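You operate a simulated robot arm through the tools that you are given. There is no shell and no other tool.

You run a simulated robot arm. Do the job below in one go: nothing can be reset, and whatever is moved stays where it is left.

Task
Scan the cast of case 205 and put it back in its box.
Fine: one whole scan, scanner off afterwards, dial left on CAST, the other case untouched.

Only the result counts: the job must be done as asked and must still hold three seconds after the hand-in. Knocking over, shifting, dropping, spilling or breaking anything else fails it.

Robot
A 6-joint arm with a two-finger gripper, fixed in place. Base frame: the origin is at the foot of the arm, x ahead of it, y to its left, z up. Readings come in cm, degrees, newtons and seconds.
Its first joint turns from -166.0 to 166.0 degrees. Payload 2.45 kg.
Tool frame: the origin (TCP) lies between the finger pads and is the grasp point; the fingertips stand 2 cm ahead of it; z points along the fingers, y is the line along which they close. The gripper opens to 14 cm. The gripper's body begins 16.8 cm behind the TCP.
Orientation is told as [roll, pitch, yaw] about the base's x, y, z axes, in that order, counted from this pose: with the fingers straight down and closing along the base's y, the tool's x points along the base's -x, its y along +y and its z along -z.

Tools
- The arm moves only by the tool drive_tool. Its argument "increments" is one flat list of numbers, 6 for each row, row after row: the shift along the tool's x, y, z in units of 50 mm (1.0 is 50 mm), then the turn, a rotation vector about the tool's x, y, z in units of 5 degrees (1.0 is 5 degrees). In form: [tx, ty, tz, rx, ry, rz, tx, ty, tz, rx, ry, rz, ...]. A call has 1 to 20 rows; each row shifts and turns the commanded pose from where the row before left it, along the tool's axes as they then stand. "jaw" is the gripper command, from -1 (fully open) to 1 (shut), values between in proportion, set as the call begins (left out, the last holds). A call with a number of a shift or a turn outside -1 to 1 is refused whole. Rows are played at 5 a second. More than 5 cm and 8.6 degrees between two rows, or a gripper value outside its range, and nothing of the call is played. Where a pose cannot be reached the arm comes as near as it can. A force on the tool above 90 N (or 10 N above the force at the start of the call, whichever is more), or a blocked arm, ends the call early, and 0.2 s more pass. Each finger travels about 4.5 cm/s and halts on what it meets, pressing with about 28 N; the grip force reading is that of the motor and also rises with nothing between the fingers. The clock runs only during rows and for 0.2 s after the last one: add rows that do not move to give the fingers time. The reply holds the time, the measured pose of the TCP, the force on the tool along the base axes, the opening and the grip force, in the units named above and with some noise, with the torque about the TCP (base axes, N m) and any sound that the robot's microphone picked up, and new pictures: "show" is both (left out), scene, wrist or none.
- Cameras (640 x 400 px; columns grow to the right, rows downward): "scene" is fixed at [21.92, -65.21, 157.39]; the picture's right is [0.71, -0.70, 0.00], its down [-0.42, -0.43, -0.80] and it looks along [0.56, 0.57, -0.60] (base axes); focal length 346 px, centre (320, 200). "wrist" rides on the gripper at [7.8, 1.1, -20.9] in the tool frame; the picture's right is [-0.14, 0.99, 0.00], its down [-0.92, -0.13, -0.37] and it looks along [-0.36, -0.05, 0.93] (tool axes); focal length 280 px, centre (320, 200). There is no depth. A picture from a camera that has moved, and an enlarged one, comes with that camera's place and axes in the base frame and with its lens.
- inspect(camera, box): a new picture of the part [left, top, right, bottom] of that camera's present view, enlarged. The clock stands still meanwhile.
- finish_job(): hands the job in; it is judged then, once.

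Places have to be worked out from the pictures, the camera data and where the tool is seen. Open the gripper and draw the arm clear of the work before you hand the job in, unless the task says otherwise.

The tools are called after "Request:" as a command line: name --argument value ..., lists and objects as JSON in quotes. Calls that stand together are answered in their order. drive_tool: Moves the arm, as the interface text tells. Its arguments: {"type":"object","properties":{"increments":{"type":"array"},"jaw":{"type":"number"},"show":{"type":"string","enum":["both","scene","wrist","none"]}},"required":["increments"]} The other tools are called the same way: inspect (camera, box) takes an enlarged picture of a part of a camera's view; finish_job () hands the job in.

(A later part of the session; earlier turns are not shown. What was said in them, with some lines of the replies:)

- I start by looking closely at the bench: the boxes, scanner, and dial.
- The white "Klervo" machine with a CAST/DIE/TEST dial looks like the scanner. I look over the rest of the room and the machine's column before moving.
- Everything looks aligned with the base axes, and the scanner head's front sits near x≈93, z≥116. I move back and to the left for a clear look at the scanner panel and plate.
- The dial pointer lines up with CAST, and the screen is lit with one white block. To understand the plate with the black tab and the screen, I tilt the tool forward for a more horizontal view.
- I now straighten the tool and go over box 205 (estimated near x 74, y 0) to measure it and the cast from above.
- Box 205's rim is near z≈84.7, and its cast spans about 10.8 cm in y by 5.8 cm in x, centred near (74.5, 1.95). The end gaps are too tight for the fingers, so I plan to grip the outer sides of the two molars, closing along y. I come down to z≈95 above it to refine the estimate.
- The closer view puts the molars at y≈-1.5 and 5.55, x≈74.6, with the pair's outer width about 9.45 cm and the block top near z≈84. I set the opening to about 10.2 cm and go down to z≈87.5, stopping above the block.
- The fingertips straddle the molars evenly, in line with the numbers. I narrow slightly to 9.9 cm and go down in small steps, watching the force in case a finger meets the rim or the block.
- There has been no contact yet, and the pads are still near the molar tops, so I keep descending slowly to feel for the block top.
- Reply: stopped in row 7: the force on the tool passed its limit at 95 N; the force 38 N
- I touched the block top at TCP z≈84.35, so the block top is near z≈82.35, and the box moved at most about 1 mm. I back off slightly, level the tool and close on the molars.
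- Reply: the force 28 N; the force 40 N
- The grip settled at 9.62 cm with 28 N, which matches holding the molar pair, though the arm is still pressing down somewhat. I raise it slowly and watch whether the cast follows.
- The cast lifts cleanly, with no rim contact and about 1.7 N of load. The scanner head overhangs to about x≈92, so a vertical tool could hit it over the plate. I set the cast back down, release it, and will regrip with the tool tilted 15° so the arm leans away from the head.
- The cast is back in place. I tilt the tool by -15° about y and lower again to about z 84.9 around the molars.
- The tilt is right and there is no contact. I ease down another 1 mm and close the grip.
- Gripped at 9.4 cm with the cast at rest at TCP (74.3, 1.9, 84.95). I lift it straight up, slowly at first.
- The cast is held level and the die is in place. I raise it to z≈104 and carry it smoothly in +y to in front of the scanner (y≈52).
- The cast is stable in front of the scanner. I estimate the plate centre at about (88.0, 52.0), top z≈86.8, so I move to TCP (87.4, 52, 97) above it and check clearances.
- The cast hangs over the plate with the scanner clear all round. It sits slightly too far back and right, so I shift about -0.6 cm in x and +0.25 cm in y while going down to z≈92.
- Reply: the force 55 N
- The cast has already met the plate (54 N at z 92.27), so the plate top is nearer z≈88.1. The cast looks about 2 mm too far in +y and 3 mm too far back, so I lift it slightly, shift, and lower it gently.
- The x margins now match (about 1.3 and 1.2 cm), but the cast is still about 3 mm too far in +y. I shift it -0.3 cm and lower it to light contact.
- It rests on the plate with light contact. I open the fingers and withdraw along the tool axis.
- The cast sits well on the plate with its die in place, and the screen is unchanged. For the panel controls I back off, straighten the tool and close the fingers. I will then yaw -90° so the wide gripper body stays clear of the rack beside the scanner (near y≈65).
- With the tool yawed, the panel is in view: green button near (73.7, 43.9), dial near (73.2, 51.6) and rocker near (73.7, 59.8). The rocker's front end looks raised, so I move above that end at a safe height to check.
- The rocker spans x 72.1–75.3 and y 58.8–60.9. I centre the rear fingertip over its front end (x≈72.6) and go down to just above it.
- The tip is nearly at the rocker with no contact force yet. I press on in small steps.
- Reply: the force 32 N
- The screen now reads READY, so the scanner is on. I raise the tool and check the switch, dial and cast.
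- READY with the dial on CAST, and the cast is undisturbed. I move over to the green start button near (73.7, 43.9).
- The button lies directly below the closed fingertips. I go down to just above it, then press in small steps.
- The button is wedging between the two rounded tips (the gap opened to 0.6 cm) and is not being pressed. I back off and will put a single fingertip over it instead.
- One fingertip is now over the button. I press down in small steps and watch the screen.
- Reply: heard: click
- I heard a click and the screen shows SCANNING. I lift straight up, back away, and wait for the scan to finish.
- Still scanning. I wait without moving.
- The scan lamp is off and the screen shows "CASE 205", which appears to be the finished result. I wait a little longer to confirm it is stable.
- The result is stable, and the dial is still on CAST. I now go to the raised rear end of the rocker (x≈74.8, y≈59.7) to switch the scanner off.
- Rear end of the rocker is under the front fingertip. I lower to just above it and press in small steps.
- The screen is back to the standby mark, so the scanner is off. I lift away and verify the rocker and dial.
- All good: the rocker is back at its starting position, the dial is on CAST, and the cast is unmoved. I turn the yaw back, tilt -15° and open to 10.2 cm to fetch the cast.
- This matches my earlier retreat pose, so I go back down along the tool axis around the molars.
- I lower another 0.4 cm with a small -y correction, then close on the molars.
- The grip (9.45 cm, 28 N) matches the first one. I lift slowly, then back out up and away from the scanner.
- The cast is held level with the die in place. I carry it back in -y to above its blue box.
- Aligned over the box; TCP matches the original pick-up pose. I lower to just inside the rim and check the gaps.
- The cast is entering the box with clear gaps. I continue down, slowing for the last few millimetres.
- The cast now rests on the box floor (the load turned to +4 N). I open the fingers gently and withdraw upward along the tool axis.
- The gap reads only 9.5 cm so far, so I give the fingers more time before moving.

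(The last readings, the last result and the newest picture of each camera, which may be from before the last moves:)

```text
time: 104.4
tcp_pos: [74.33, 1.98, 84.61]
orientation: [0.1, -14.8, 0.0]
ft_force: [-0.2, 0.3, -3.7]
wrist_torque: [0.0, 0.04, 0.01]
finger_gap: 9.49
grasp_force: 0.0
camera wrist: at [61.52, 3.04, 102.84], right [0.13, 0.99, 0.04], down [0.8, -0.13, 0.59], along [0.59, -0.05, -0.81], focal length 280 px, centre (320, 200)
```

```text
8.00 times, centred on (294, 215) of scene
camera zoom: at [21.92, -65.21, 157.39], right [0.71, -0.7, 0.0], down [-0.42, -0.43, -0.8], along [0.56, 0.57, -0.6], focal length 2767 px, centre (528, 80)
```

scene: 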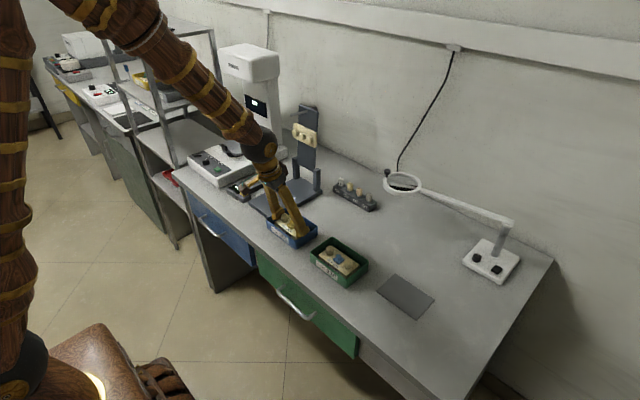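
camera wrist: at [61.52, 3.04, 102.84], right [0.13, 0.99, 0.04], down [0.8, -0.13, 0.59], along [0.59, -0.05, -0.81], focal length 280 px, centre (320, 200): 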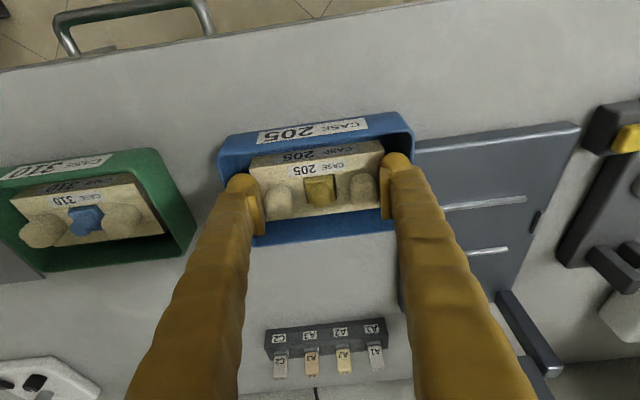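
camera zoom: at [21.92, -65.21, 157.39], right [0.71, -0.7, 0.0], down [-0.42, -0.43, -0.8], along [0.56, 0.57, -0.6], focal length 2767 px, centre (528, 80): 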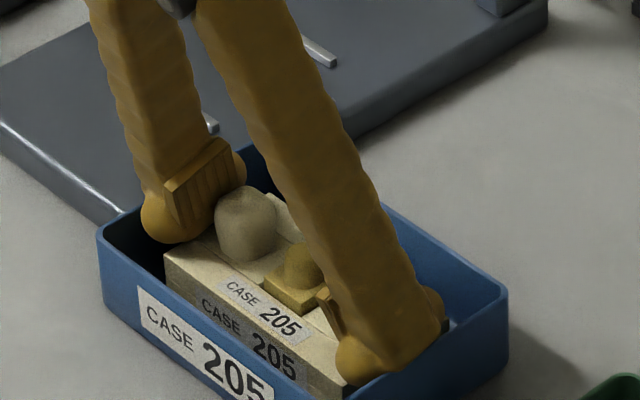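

The fingers seem to be stopped outward at 9.5 cm, probably by the box walls at this depth. I relax the command to the present gap so they neither grip nor push outward, and read the force.

Request:
drive_tool --increments '[0, 0, 0, 0, 0, 0, 0, 0, 0, 0, 0, 0]' --jaw -0.355 --show "none"

Request:
drive_tool --increments '[0, 0, -0.02, 0, 0, 0, 0, 0, -0.02, 0, 0, 0, 0, 0, 0, 0, 0, 0]' --show "none"

Request:
inspect --camera "scene" --box '[262, 190, 326, 240]'

```text
time: 105.0
tcp_pos: [74.37, 2.03, 84.63]
orientation: [0.0, -14.8, 0.0]
ft_force: [-0.8, 0.1, -0.3]
wrist_torque: [0.01, 0.0, -0.04]
finger_gap: 9.47
grasp_force: 0.0
```

```text
time: 105.8
tcp_pos: [74.14, 1.98, 84.9]
orientation: [0.0, -14.8, 0.0]
ft_force: [0.6, -0.8, -3.7]
wrist_torque: [-0.02, 0.02, 0.04]
finger_gap: 9.48
grasp_force: 0.0
```

```text
8.00 times, centred on (294, 215) of scene
camera zoom: at [21.92, -65.21, 157.39], right [0.71, -0.7, 0.0], down [-0.42, -0.43, -0.8], along [0.56, 0.57, -0.6], focal length 2767 px, centre (528, 80)
```

zoom: 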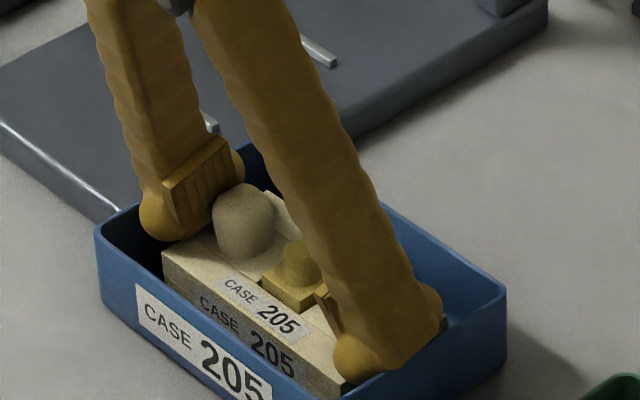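

The box came up slightly with the fingers, so they are wedged on its tapered end walls. I lower it straight back down and set the gap a hair narrower, between the molars and the walls.

Request:
drive_tool --increments '[0, 0, 0.02, 0, 0, 0, 0, 0, 0.024, 0, 0, 0, 0, 0, 0, 0, 0, 0]' --show "none"

Request:
drive_tool --increments '[0, 0, 0, 0, 0, 0, 0, 0, 0, 0, 0, 0, 0, 0, 0, 0, 0, 0]' --jaw -0.35 --show "none"

Request:
inspect --camera "scene" --box '[262, 190, 326, 240]'

```text
time: 106.6
tcp_pos: [74.36, 2.01, 84.73]
orientation: [0.0, -14.7, 0.0]
ft_force: [-2.0, 0.0, 7.5]
wrist_torque: [-0.33, 0.02, -0.04]
finger_gap: 9.47
grasp_force: 0.0
```

```text
time: 107.4
tcp_pos: [74.36, 2.0, 84.66]
orientation: [0.1, -14.7, 0.0]
ft_force: [0.5, 0.1, 9.2]
wrist_torque: [-0.2, -0.13, -0.01]
finger_gap: 9.5
grasp_force: 0.0
```

```text
8.00 times, centred on (294, 215) of scene
camera zoom: at [21.92, -65.21, 157.39], right [0.71, -0.7, 0.0], down [-0.42, -0.43, -0.8], along [0.56, 0.57, -0.6], focal length 2767 px, centre (528, 80)
```

zoom: 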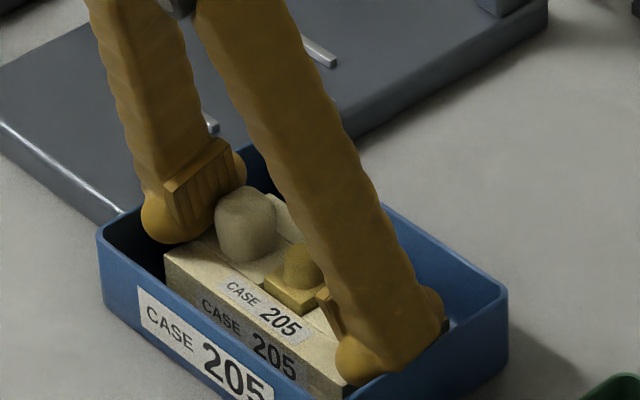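

Request:
drive_tool --increments '[-0.005, 0, -0.02, 0, 0, 0, 0, 0, 0, 0, 0, 0]' --jaw -0.347 --show "none"

Request:
drive_tool --increments '[-0.005, 0, -0.02, 0, 0, 0, 0, 0, 0, 0, 0, 0]' --show "none"

Request:
inspect --camera "scene" --box '[262, 190, 326, 240]'

```text
time: 108.0
tcp_pos: [74.4, 1.98, 84.67]
orientation: [0.0, -14.7, 0.1]
ft_force: [-0.1, 0.3, -2.7]
wrist_torque: [-0.05, 0.0, -0.04]
finger_gap: 9.49
grasp_force: 0.1
```

```text
time: 108.6
tcp_pos: [74.36, 1.8, 84.76]
orientation: [0.0, -14.8, 0.0]
ft_force: [0.2, -0.5, -3.5]
wrist_torque: [-0.02, 0.07, -0.01]
finger_gap: 9.5
grasp_force: 0.2
```

```text
8.00 times, centred on (294, 215) of scene
camera zoom: at [21.92, -65.21, 157.39], right [0.71, -0.7, 0.0], down [-0.42, -0.43, -0.8], along [0.56, 0.57, -0.6], focal length 2767 px, centre (528, 80)
```

zoom: 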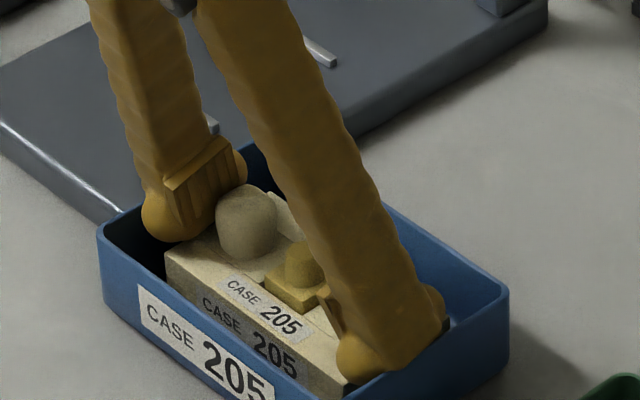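

The fingers are jammed against the walls by the earlier wide-open command. I regrip the cast fully to free them from the walls, then open only a hair before rising.

Request:
drive_tool --increments '[0.003, 0, 0.014, 0, 0, 0, 0, 0, 0, 0, 0, 0, 0, 0, 0, 0, 0, 0]' --jaw 1 --show "none"

Request:
drive_tool --increments '[-0.013, 0, -0.048, 0, 0, 0, -0.013, 0, -0.048, 0, 0, 0, 0, 0, 0, 0, 0, 0]' --show "none"

Request:
inspect --camera "scene" --box '[262, 190, 326, 240]'

Request:
inspect --camera "wrist" --box '[180, 110, 460, 285]'

```text
time: 109.4
tcp_pos: [74.3, 1.87, 84.68]
orientation: [-0.1, -14.8, 0.1]
ft_force: [-0.5, -0.4, -0.9]
wrist_torque: [-0.01, 0.02, -0.01]
finger_gap: 9.42
grasp_force: 27.9
```

```text
time: 110.2
tcp_pos: [74.27, 1.9, 85.19]
orientation: [0.0, -14.8, 0.0]
ft_force: [-0.1, 0.4, -2.5]
wrist_torque: [0.0, 0.01, -0.03]
finger_gap: 9.41
grasp_force: 27.5
```

```text
8.00 times, centred on (294, 215) of scene
camera zoom: at [21.92, -65.21, 157.39], right [0.71, -0.7, 0.0], down [-0.42, -0.43, -0.8], along [0.56, 0.57, -0.6], focal length 2767 px, centre (528, 80)
```

zoom: 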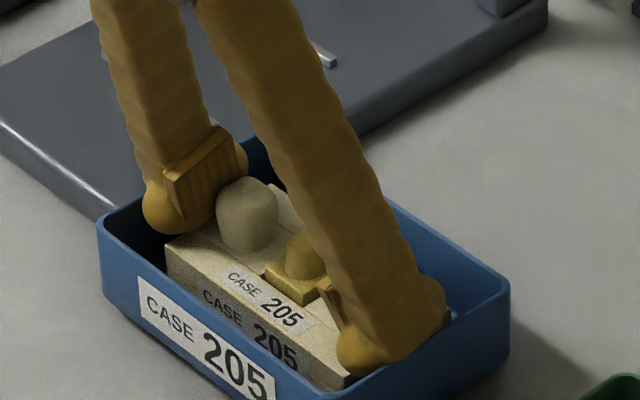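

```text
2.29 times, centred on (320, 198) of wrist
camera zoom: at [61.53, 2.93, 103.42], right [0.13, 0.99, 0.04], down [0.8, -0.13, 0.59], along [0.59, -0.05, -0.81], focal length 641 px, centre (320, 206)
```

zoom: 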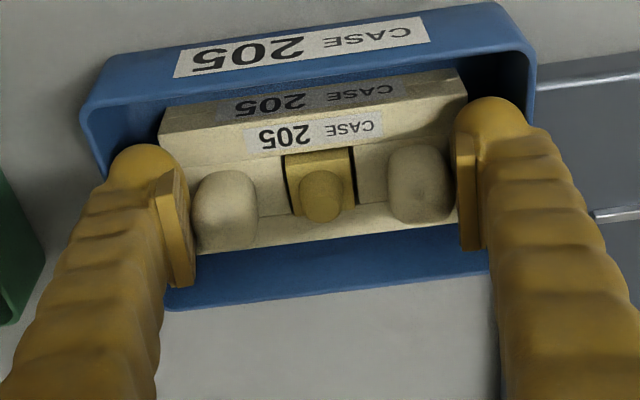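

The box seems to rise with the cast, so something is still caught. I look closely at both finger ends and the box before doing anything else.

Request:
inspect --camera "scene" --box '[268, 205, 300, 230]'

Request:
inspect --camera "scene" --box '[292, 218, 328, 246]'

Request:
inspect --camera "wrist" --box '[205, 110, 285, 180]'

Request:
inspect --camera "wrist" --box '[350, 105, 430, 175]'

Request:
inspect --camera "scene" --box '[255, 205, 335, 260]'

```text
16.00 times, centred on (284, 218) of scene
camera zoom: at [21.92, -65.21, 157.39], right [0.71, -0.7, 0.0], down [-0.42, -0.43, -0.8], along [0.56, 0.57, -0.6], focal length 5534 px, centre (896, -80)
```

zoom: 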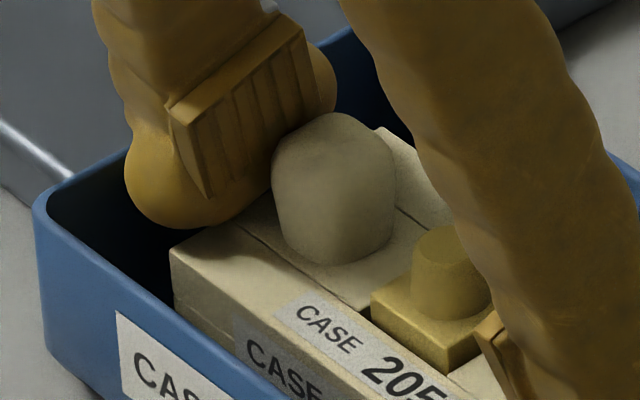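

```text
14.29 times, centred on (310, 232) of scene
camera zoom: at [21.92, -65.21, 157.39], right [0.71, -0.7, 0.0], down [-0.42, -0.43, -0.8], along [0.56, 0.57, -0.6], focal length 4941 px, centre (463, -257)
```

zoom: 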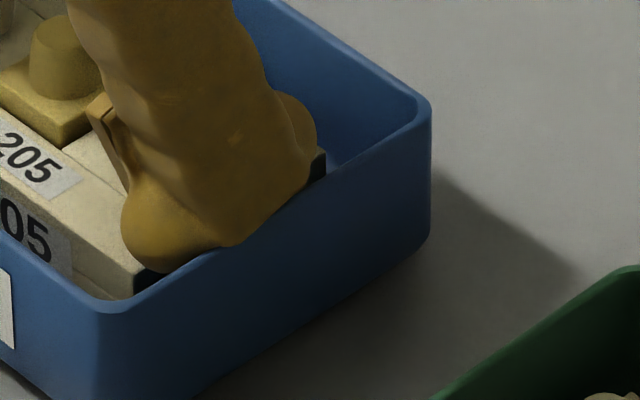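

```text
5.71 times, centred on (245, 145) of wrist
camera zoom: at [61.53, 2.93, 103.42], right [0.13, 0.99, 0.04], down [0.8, -0.13, 0.59], along [0.59, -0.05, -0.81], focal length 1602 px, centre (749, 514)
```

zoom: 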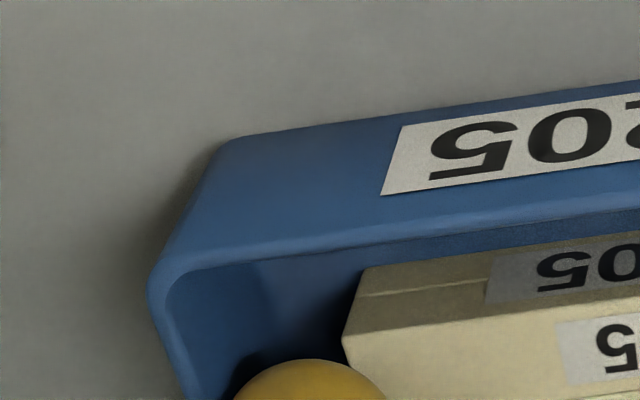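

```text
5.71 times, centred on (390, 140) of wrist
camera zoom: at [61.53, 2.93, 103.42], right [0.13, 0.99, 0.04], down [0.8, -0.13, 0.59], along [0.59, -0.05, -0.81], focal length 1602 px, centre (-80, 543)
```

zoom: 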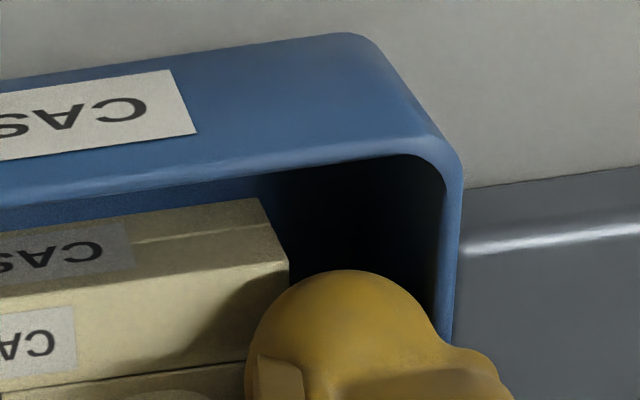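

```text
7.27 times, centred on (295, 232) of scene
camera zoom: at [21.92, -65.21, 157.39], right [0.71, -0.7, 0.0], down [-0.42, -0.43, -0.8], along [0.56, 0.57, -0.6], focal length 2515 px, centre (502, -36)
```

zoom: 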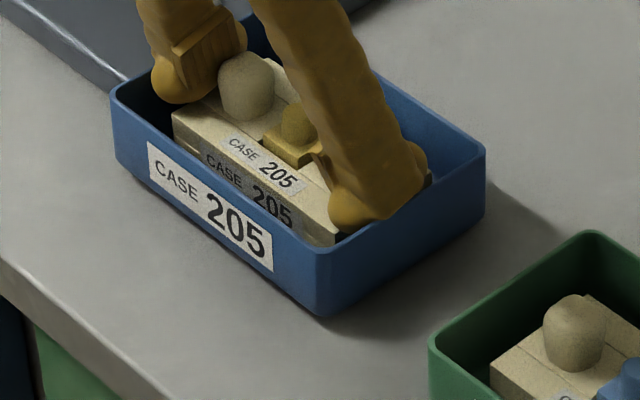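

Request:
inspect --camera "scene" --box '[262, 202, 326, 252]'

Request:
drive_tool --increments '[0, 0, 0, 0, 0, 0, 0, 0, 0, 0, 0, 0]' --show "none"

```text
8.00 times, centred on (294, 227) of scene
camera zoom: at [21.92, -65.21, 157.39], right [0.71, -0.7, 0.0], down [-0.42, -0.43, -0.8], along [0.56, 0.57, -0.6], focal length 2767 px, centre (528, -16)
```

zoom: 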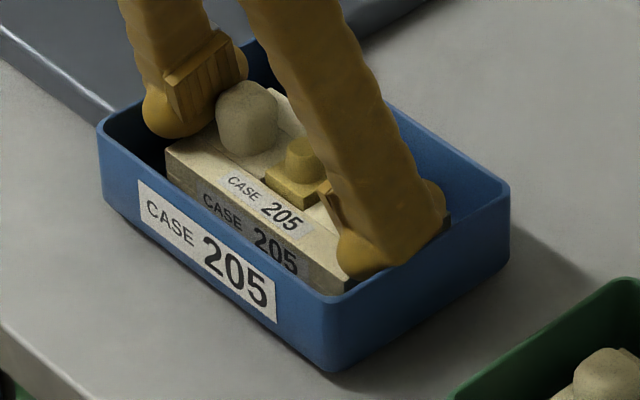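

```text
time: 110.8
tcp_pos: [74.37, 1.83, 85.28]
orientation: [0.0, -14.8, 0.0]
ft_force: [-0.5, 1.5, -3.4]
wrist_torque: [0.0, 0.0, 0.0]
finger_gap: 9.42
grasp_force: 27.7
```

The box is about 0.5 cm off the bench, caught because the fingers nearly fill the slot between the molars and the end walls. I set it straight back down, then hold only a light inward command so the fingers leave the walls without gripping the cast firmly.

Request:
drive_tool --increments '[0.01, 0, 0.038, 0, 0, 0, 0.01, 0, 0.038, 0, 0, 0, 0.005, 0, 0.018, 0, 0, 0, 0, 0, 0, 0, 0, 0]' --show "none"

Request:
inspect --camera "scene" --box '[262, 202, 326, 252]'

Request:
drive_tool --increments '[0, 0, 0, 0, 0, 0, 0, 0, 0, 0, 0, 0]' --jaw -0.3 --show "none"

```text
time: 111.8
tcp_pos: [74.36, 1.87, 84.72]
orientation: [0.1, -14.8, -0.1]
ft_force: [0.0, -0.7, -2.8]
wrist_torque: [-0.05, 0.05, -0.02]
finger_gap: 9.42
grasp_force: 28.1
```

```text
8.00 times, centred on (294, 227) of scene
camera zoom: at [21.92, -65.21, 157.39], right [0.71, -0.7, 0.0], down [-0.42, -0.43, -0.8], along [0.56, 0.57, -0.6], focal length 2767 px, centre (528, -16)
```

zoom: 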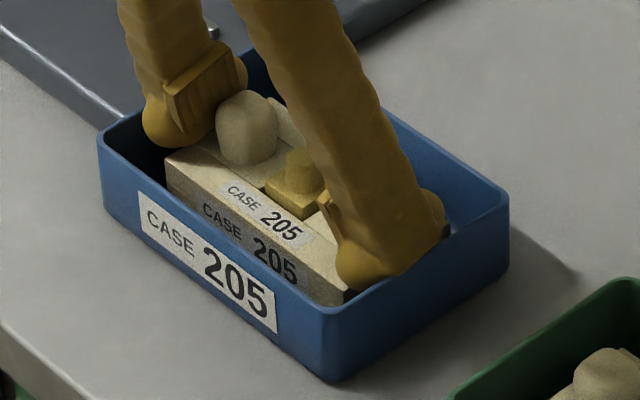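

```text
time: 112.4
tcp_pos: [74.33, 1.95, 84.64]
orientation: [0.0, -14.9, 0.0]
ft_force: [-0.5, 0.3, -2.9]
wrist_torque: [-0.02, 0.0, 0.0]
finger_gap: 9.42
grasp_force: 27.9
```

Request:
drive_tool --increments '[0.004, 0, 0.016, 0, 0, 0, 0, 0, 0, 0, 0, 0]' --show "none"

Request:
drive_tool --increments '[0, 0, 0, 0, 0, 0, 0, 0, 0, 0, 0, 0]' --jaw -0.338 --show "none"

Request:
drive_tool --increments '[-0.005, 0, -0.02, 0, 0, 0, 0, 0, 0, 0, 0, 0]' --show "none"

Request:
drive_tool --increments '[-0.005, 0, -0.02, 0, 0, 0, 0, 0, 0, 0, 0, 0]' --show "none"

Request:
inspect --camera "scene" --box '[262, 202, 326, 252]'

```text
time: 113.0
tcp_pos: [74.4, 1.85, 84.7]
orientation: [0.0, -14.9, 0.0]
ft_force: [-0.3, -1.7, 3.5]
wrist_torque: [-0.1, -0.04, 0.03]
finger_gap: 9.41
grasp_force: 28.2
```

```text
time: 113.6
tcp_pos: [74.41, 1.96, 84.69]
orientation: [-0.1, -14.8, 0.0]
ft_force: [1.7, -1.4, 5.7]
wrist_torque: [-0.04, -0.08, 0.0]
finger_gap: 9.48
grasp_force: 0.7
```

```text
time: 114.2
tcp_pos: [74.34, 1.98, 84.66]
orientation: [0.0, -14.7, 0.1]
ft_force: [-0.3, 0.7, -0.6]
wrist_torque: [0.0, 0.03, -0.01]
finger_gap: 9.47
grasp_force: 1.1
```

```text
time: 114.8
tcp_pos: [74.28, 1.94, 84.78]
orientation: [0.0, -14.8, 0.0]
ft_force: [-0.4, 0.9, -2.0]
wrist_torque: [-0.03, 0.03, 0.03]
finger_gap: 9.47
grasp_force: 1.2
```

```text
8.00 times, centred on (294, 227) of scene
camera zoom: at [21.92, -65.21, 157.39], right [0.71, -0.7, 0.0], down [-0.42, -0.43, -0.8], along [0.56, 0.57, -0.6], focal length 2767 px, centre (528, -16)
```

zoom: 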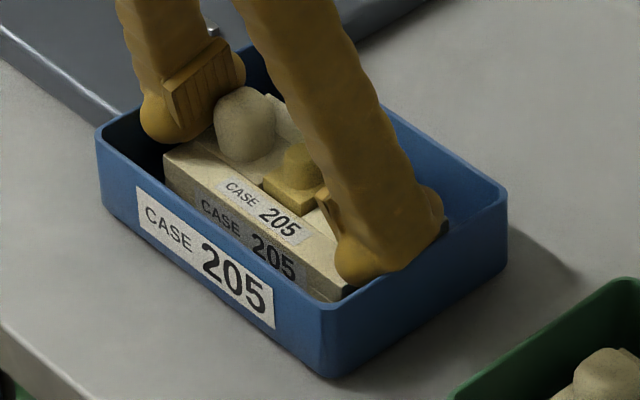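

The jam stays because the tilted fingertips sit tight between the molars and the walls. When the tool was vertical at this depth there was free room (nearly 10 cm), so I lower the box to the bench and carefully pitch the tool upright to free them.

Request:
drive_tool --increments '[0.007, 0, 0.026, 0, 0, 0, 0, 0, 0, 0, 0, 0]' --show "none"

Request:
drive_tool --increments '[0, 0, 0, 0, 0.4, 0, 0, 0, 0, 0, 0.4, 0, 0, 0, 0, 0, 0, 0]' --show "none"

Request:
inspect --camera "scene" --box '[262, 202, 326, 252]'

```text
time: 115.4
tcp_pos: [74.33, 2.01, 84.72]
orientation: [0.0, -14.9, 0.1]
ft_force: [-0.4, 1.5, -1.2]
wrist_torque: [-0.02, 0.04, 0.01]
finger_gap: 9.48
grasp_force: 3.1
```

```text
time: 116.2
tcp_pos: [74.2, 1.88, 84.71]
orientation: [0.1, -10.8, 0.0]
ft_force: [0.4, 0.7, -2.6]
wrist_torque: [-0.02, 0.0, 0.0]
finger_gap: 9.49
grasp_force: 16.7
```

```text
8.00 times, centred on (294, 227) of scene
camera zoom: at [21.92, -65.21, 157.39], right [0.71, -0.7, 0.0], down [-0.42, -0.43, -0.8], along [0.56, 0.57, -0.6], focal length 2767 px, centre (528, -16)
```

zoom: 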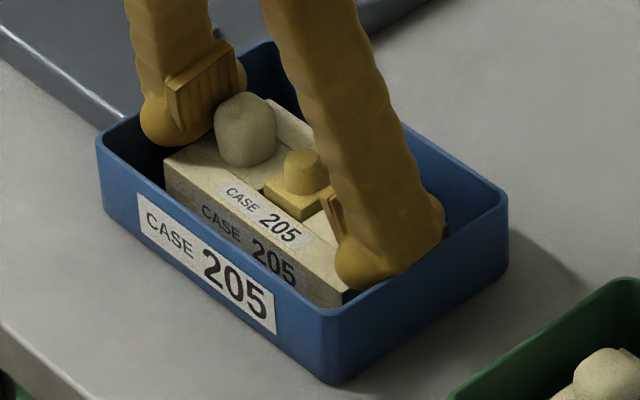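

Motion is smooth and the box sits flat. I continue pitching upright, then test opening.

Request:
drive_tool --increments '[0, 0, 0, 0, 0.4, 0, 0, 0, 0, 0, 0.4, 0, 0, 0, 0, 0, 0.4, 0, 0, 0, 0, 0, 0.4, 0, 0, 0, 0, 0, 0, 0]' --jaw -0.35 --show "none"

Request:
drive_tool --increments '[0, 0, 0, 0, 0, 0, 0, 0, 0, 0, 0, 0]' --jaw -0.4 --show "none"

Request:
inspect --camera "scene" --box '[262, 202, 326, 252]'

Request:
inspect --camera "wrist" --box '[200, 110, 440, 260]'

```text
time: 117.4
tcp_pos: [74.18, 2.0, 84.66]
orientation: [0.0, -2.6, -0.1]
ft_force: [-0.6, 0.8, -1.7]
wrist_torque: [-0.01, 0.03, 0.0]
finger_gap: 9.55
grasp_force: 6.8
```

```text
time: 118.0
tcp_pos: [74.34, 2.02, 84.65]
orientation: [0.0, -2.8, 0.0]
ft_force: [0.8, 1.1, 0.1]
wrist_torque: [-0.01, 0.01, -0.01]
finger_gap: 9.83
grasp_force: 0.1
```

```text
8.00 times, centred on (294, 227) of scene
camera zoom: at [21.92, -65.21, 157.39], right [0.71, -0.7, 0.0], down [-0.42, -0.43, -0.8], along [0.56, 0.57, -0.6], focal length 2767 px, centre (528, -16)
```

zoom: 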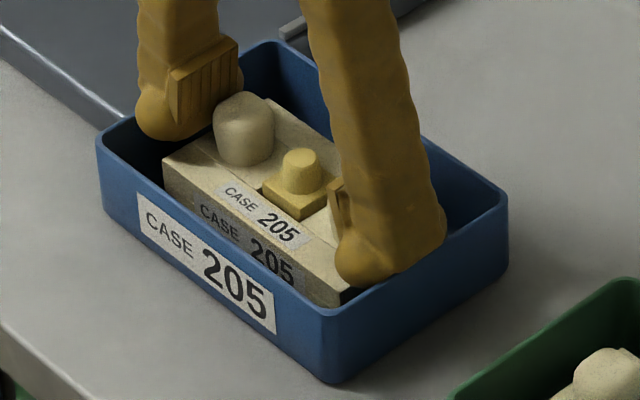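

```text
2.67 times, centred on (320, 185) of wrist
camera zoom: at [65.57, 3.03, 105.18], right [0.14, 0.99, 0.01], down [0.9, -0.13, 0.41], along [0.41, -0.05, -0.91], focal length 748 px, centre (320, 240)
```

zoom: 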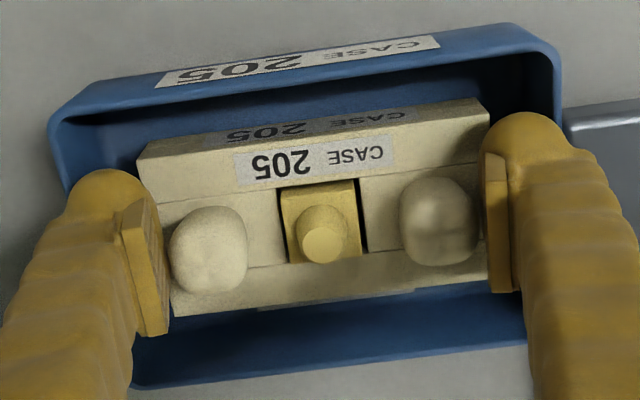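

The fingers are free now (gap 9.83 cm, near-zero force). I raise them slowly and watch for any lift of the box.

Request:
drive_tool --increments '[-0.001, 0, -0.03, 0, 0, 0, -0.001, 0, -0.03, 0, 0, 0, 0, 0, 0, 0, 0, 0]' --show "none"

Request:
inspect --camera "scene" --box '[262, 202, 326, 252]'

```text
time: 118.8
tcp_pos: [74.32, 1.95, 85.01]
orientation: [0.0, -2.8, 0.0]
ft_force: [0.6, -0.8, -0.1]
wrist_torque: [0.0, 0.01, 0.02]
finger_gap: 9.79
grasp_force: 0.1
```

```text
8.00 times, centred on (294, 227) of scene
camera zoom: at [21.92, -65.21, 157.39], right [0.71, -0.7, 0.0], down [-0.42, -0.43, -0.8], along [0.56, 0.57, -0.6], focal length 2767 px, centre (528, -16)
```

zoom: 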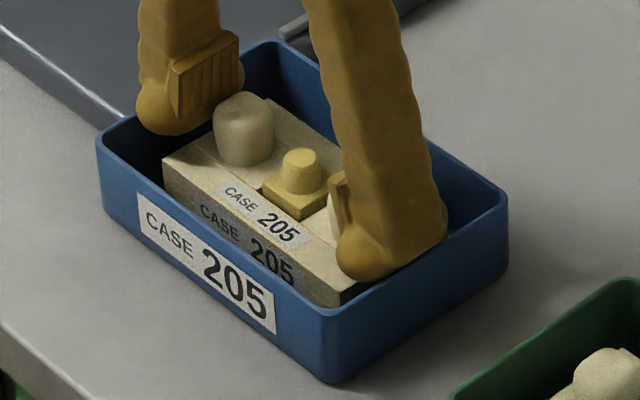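

The fingers rise freely and the box and cast stay put. I keep going up, slowly at first, then well clear.

Request:
drive_tool --increments '[-0.003, 0, -0.06, 0, 0, 0, -0.003, 0, -0.06, 0, 0, 0, -0.005, 0, -0.1, 0, 0, 0, -0.005, 0, -0.1, 0, 0, 0, -0.01, 0, -0.2, 0, 0, 0, -0.02, 0, -0.4, 0, 0, 0, -0.03, 0, -0.6, 0, 0, 0, -0.04, 0, -0.8, 0, 0, 0, -0.04, 0, -0.8, 0, 0, 0, 0, 0, -0.8, 0, 0, 0, 0, 0, 0, 0, 0, 0]'

Request:
inspect --camera "scene" --box '[262, 202, 326, 252]'

Request:
inspect --camera "wrist" --box '[200, 80, 440, 230]'

Request:
inspect --camera "scene" --box '[180, 80, 270, 190]'

Request:
inspect --camera "scene" --box '[240, 170, 400, 290]'

```text
time: 121.2
tcp_pos: [74.25, 1.85, 104.77]
orientation: [-0.1, -2.8, 0.1]
ft_force: [0.3, -0.1, 0.0]
wrist_torque: [-0.01, 0.02, -0.01]
finger_gap: 9.79
grasp_force: 0.0
camera wrist: at [65.35, 2.95, 125.27], right [0.14, 0.99, 0.01], down [0.9, -0.13, 0.41], along [0.41, -0.05, -0.91], focal length 280 px, centre (320, 200)
```

scene: 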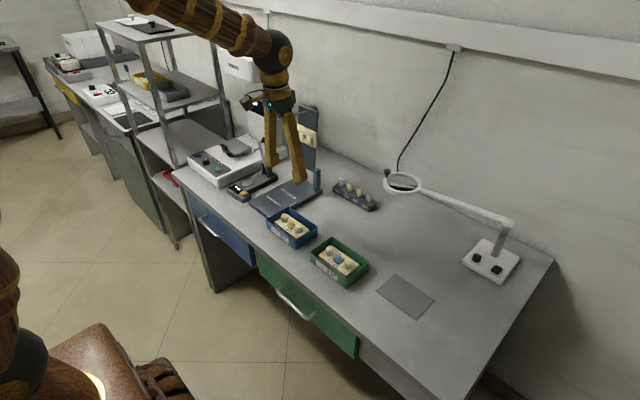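
wrist: 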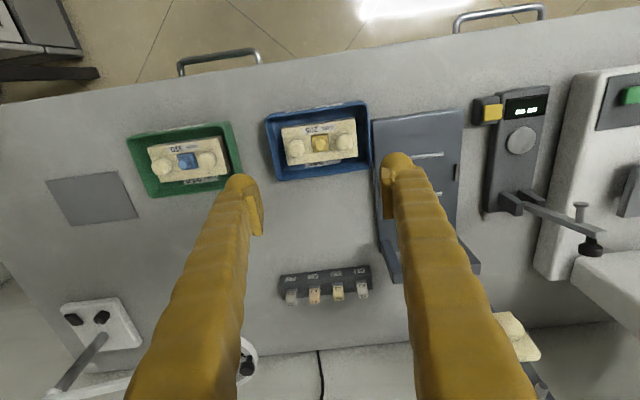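

```text
8.00 times, centred on (294, 227) of scene
camera zoom: at [21.92, -65.21, 157.39], right [0.71, -0.7, 0.0], down [-0.42, -0.43, -0.8], along [0.56, 0.57, -0.6], focal length 2767 px, centre (528, -16)
```

zoom: 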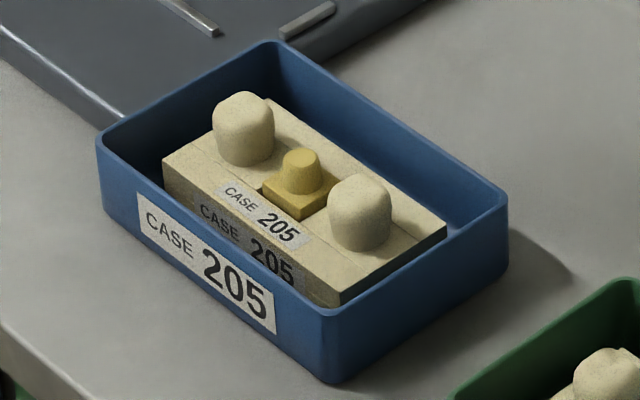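

```text
2.67 times, centred on (320, 155) of wrist
camera zoom: at [65.35, 2.95, 125.27], right [0.14, 0.99, 0.01], down [0.9, -0.13, 0.41], along [0.41, -0.05, -0.91], focal length 748 px, centre (320, 320)
```

zoom: 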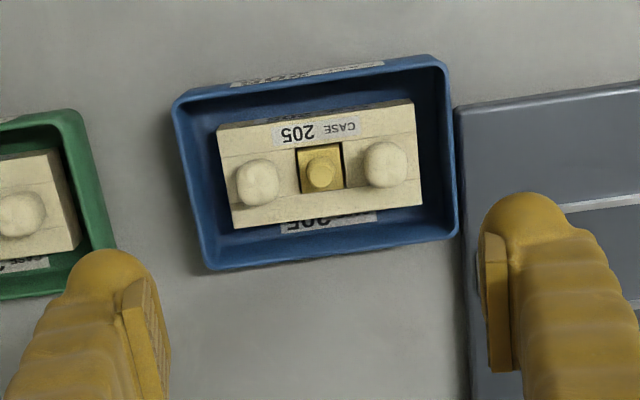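

```text
3.64 times, centred on (225, 135) of scene
camera zoom: at [21.92, -65.21, 157.39], right [0.71, -0.7, 0.0], down [-0.42, -0.43, -0.8], along [0.56, 0.57, -0.6], focal length 1258 px, centre (666, 436)
```

zoom: 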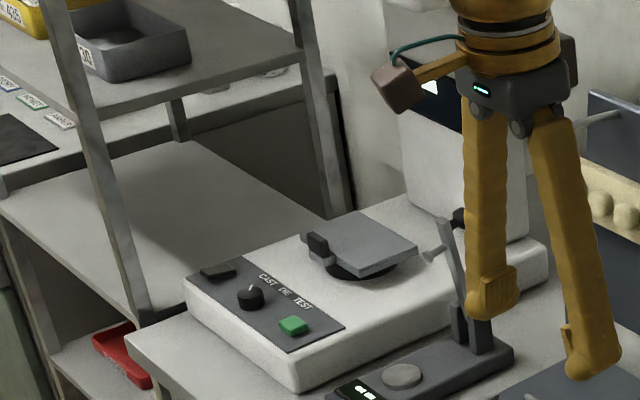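

```text
3.33 times, centred on (320, 230) of scene
camera zoom: at [21.92, -65.21, 157.39], right [0.71, -0.7, 0.0], down [-0.42, -0.43, -0.8], along [0.56, 0.57, -0.6], focal length 1153 px, centre (320, 100)
```

zoom: 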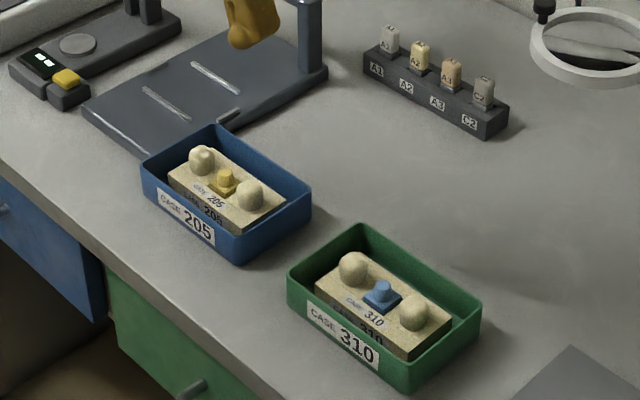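

The cast sits in box 205 just as at the start, with box 310 and everything else untouched and the scanner off with its dial on CAST. I open the gripper fully and draw the arm up and away.

Request:
drive_tool --increments '[0, 0, -0.8, 0, 0.5, 0, 0, 0, -0.8, 0, 0, 0, 0.6, 0, -0.4, 0, 0, 0, 0.6, 0, 0, 0, 0, 0, 0, 0, 0, 0, 0, 0, 0, 0, 0, 0, 0, 0, 0, 0, 0, 0, 0, 0]' --jaw -1

Request:
inspect --camera "scene" --box '[180, 80, 280, 190]'

```text
time: 122.8
tcp_pos: [68.01, 2.06, 114.54]
orientation: [0.0, -0.3, 0.0]
ft_force: [-0.6, -0.2, 0.5]
wrist_torque: [0.0, 0.0, 0.02]
finger_gap: 13.98
grasp_force: 0.1
camera wrist: at [60.13, 3.05, 135.39], right [0.14, 0.99, 0.0], down [0.92, -0.13, 0.37], along [0.37, -0.05, -0.93], focal length 280 px, centre (320, 200)
```

scene: 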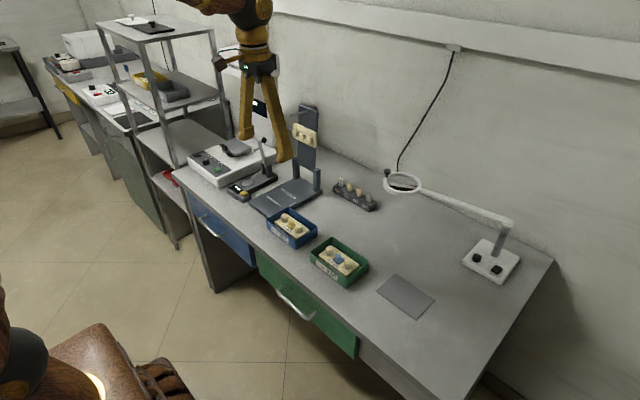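
wrist: 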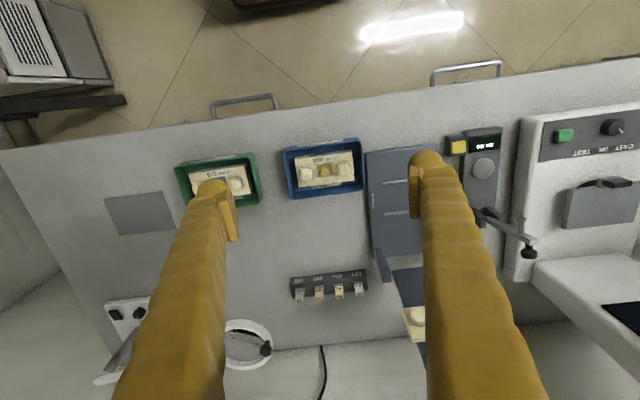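

```text
3.64 times, centred on (230, 135) of scene
camera zoom: at [21.92, -65.21, 157.39], right [0.71, -0.7, 0.0], down [-0.42, -0.43, -0.8], along [0.56, 0.57, -0.6], focal length 1258 px, centre (647, 436)
```

zoom: 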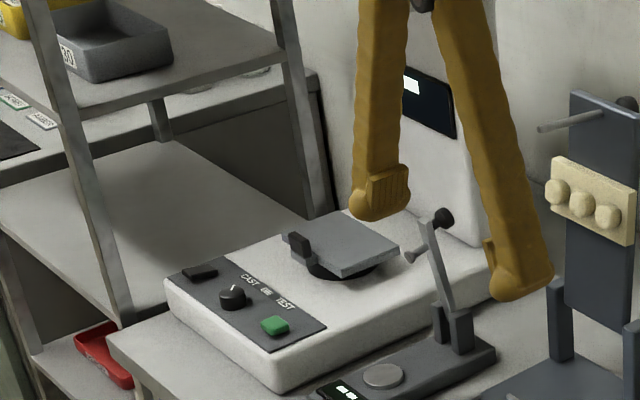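

The gripper is open and the arm is clear. The scan completed once (the screen showed CASE 205), the scanner is off, the dial is on CAST, and the cast is back in its box, so I hand in the job.

Request:
finish_job

```text
The job is handed in.
```

I scanned the cast of case 205 once and put it back in its blue box. The job is handed in; I haven't seen the verdict.

- **Scan:** I pressed the start button once, and the screen went from READY to SCANNING to "CASE 205". I waited until that result was steady before switching off.
- **Scanner:** it is off, with the rocker back in its starting position and the screen showing its standby mark. The dial stayed on CAST throughout.
- **Cast:** it sits in the box with the yellow die in place, matching the starting picture.
- **Case 310:** I did not touch it, and it looks the same as at the start.

**Box contact:** box 205 did not stay perfectly still.
- On the first pick-up a fingertip press shifted it by about a millimetre.
- On the return the fingers caught between the cast and the box's end walls. That lifted the box about half a centimetre off the bench more than once before I freed them.

Each time I set it straight back down. In the final pictures it is where it started to within about a millimetre.
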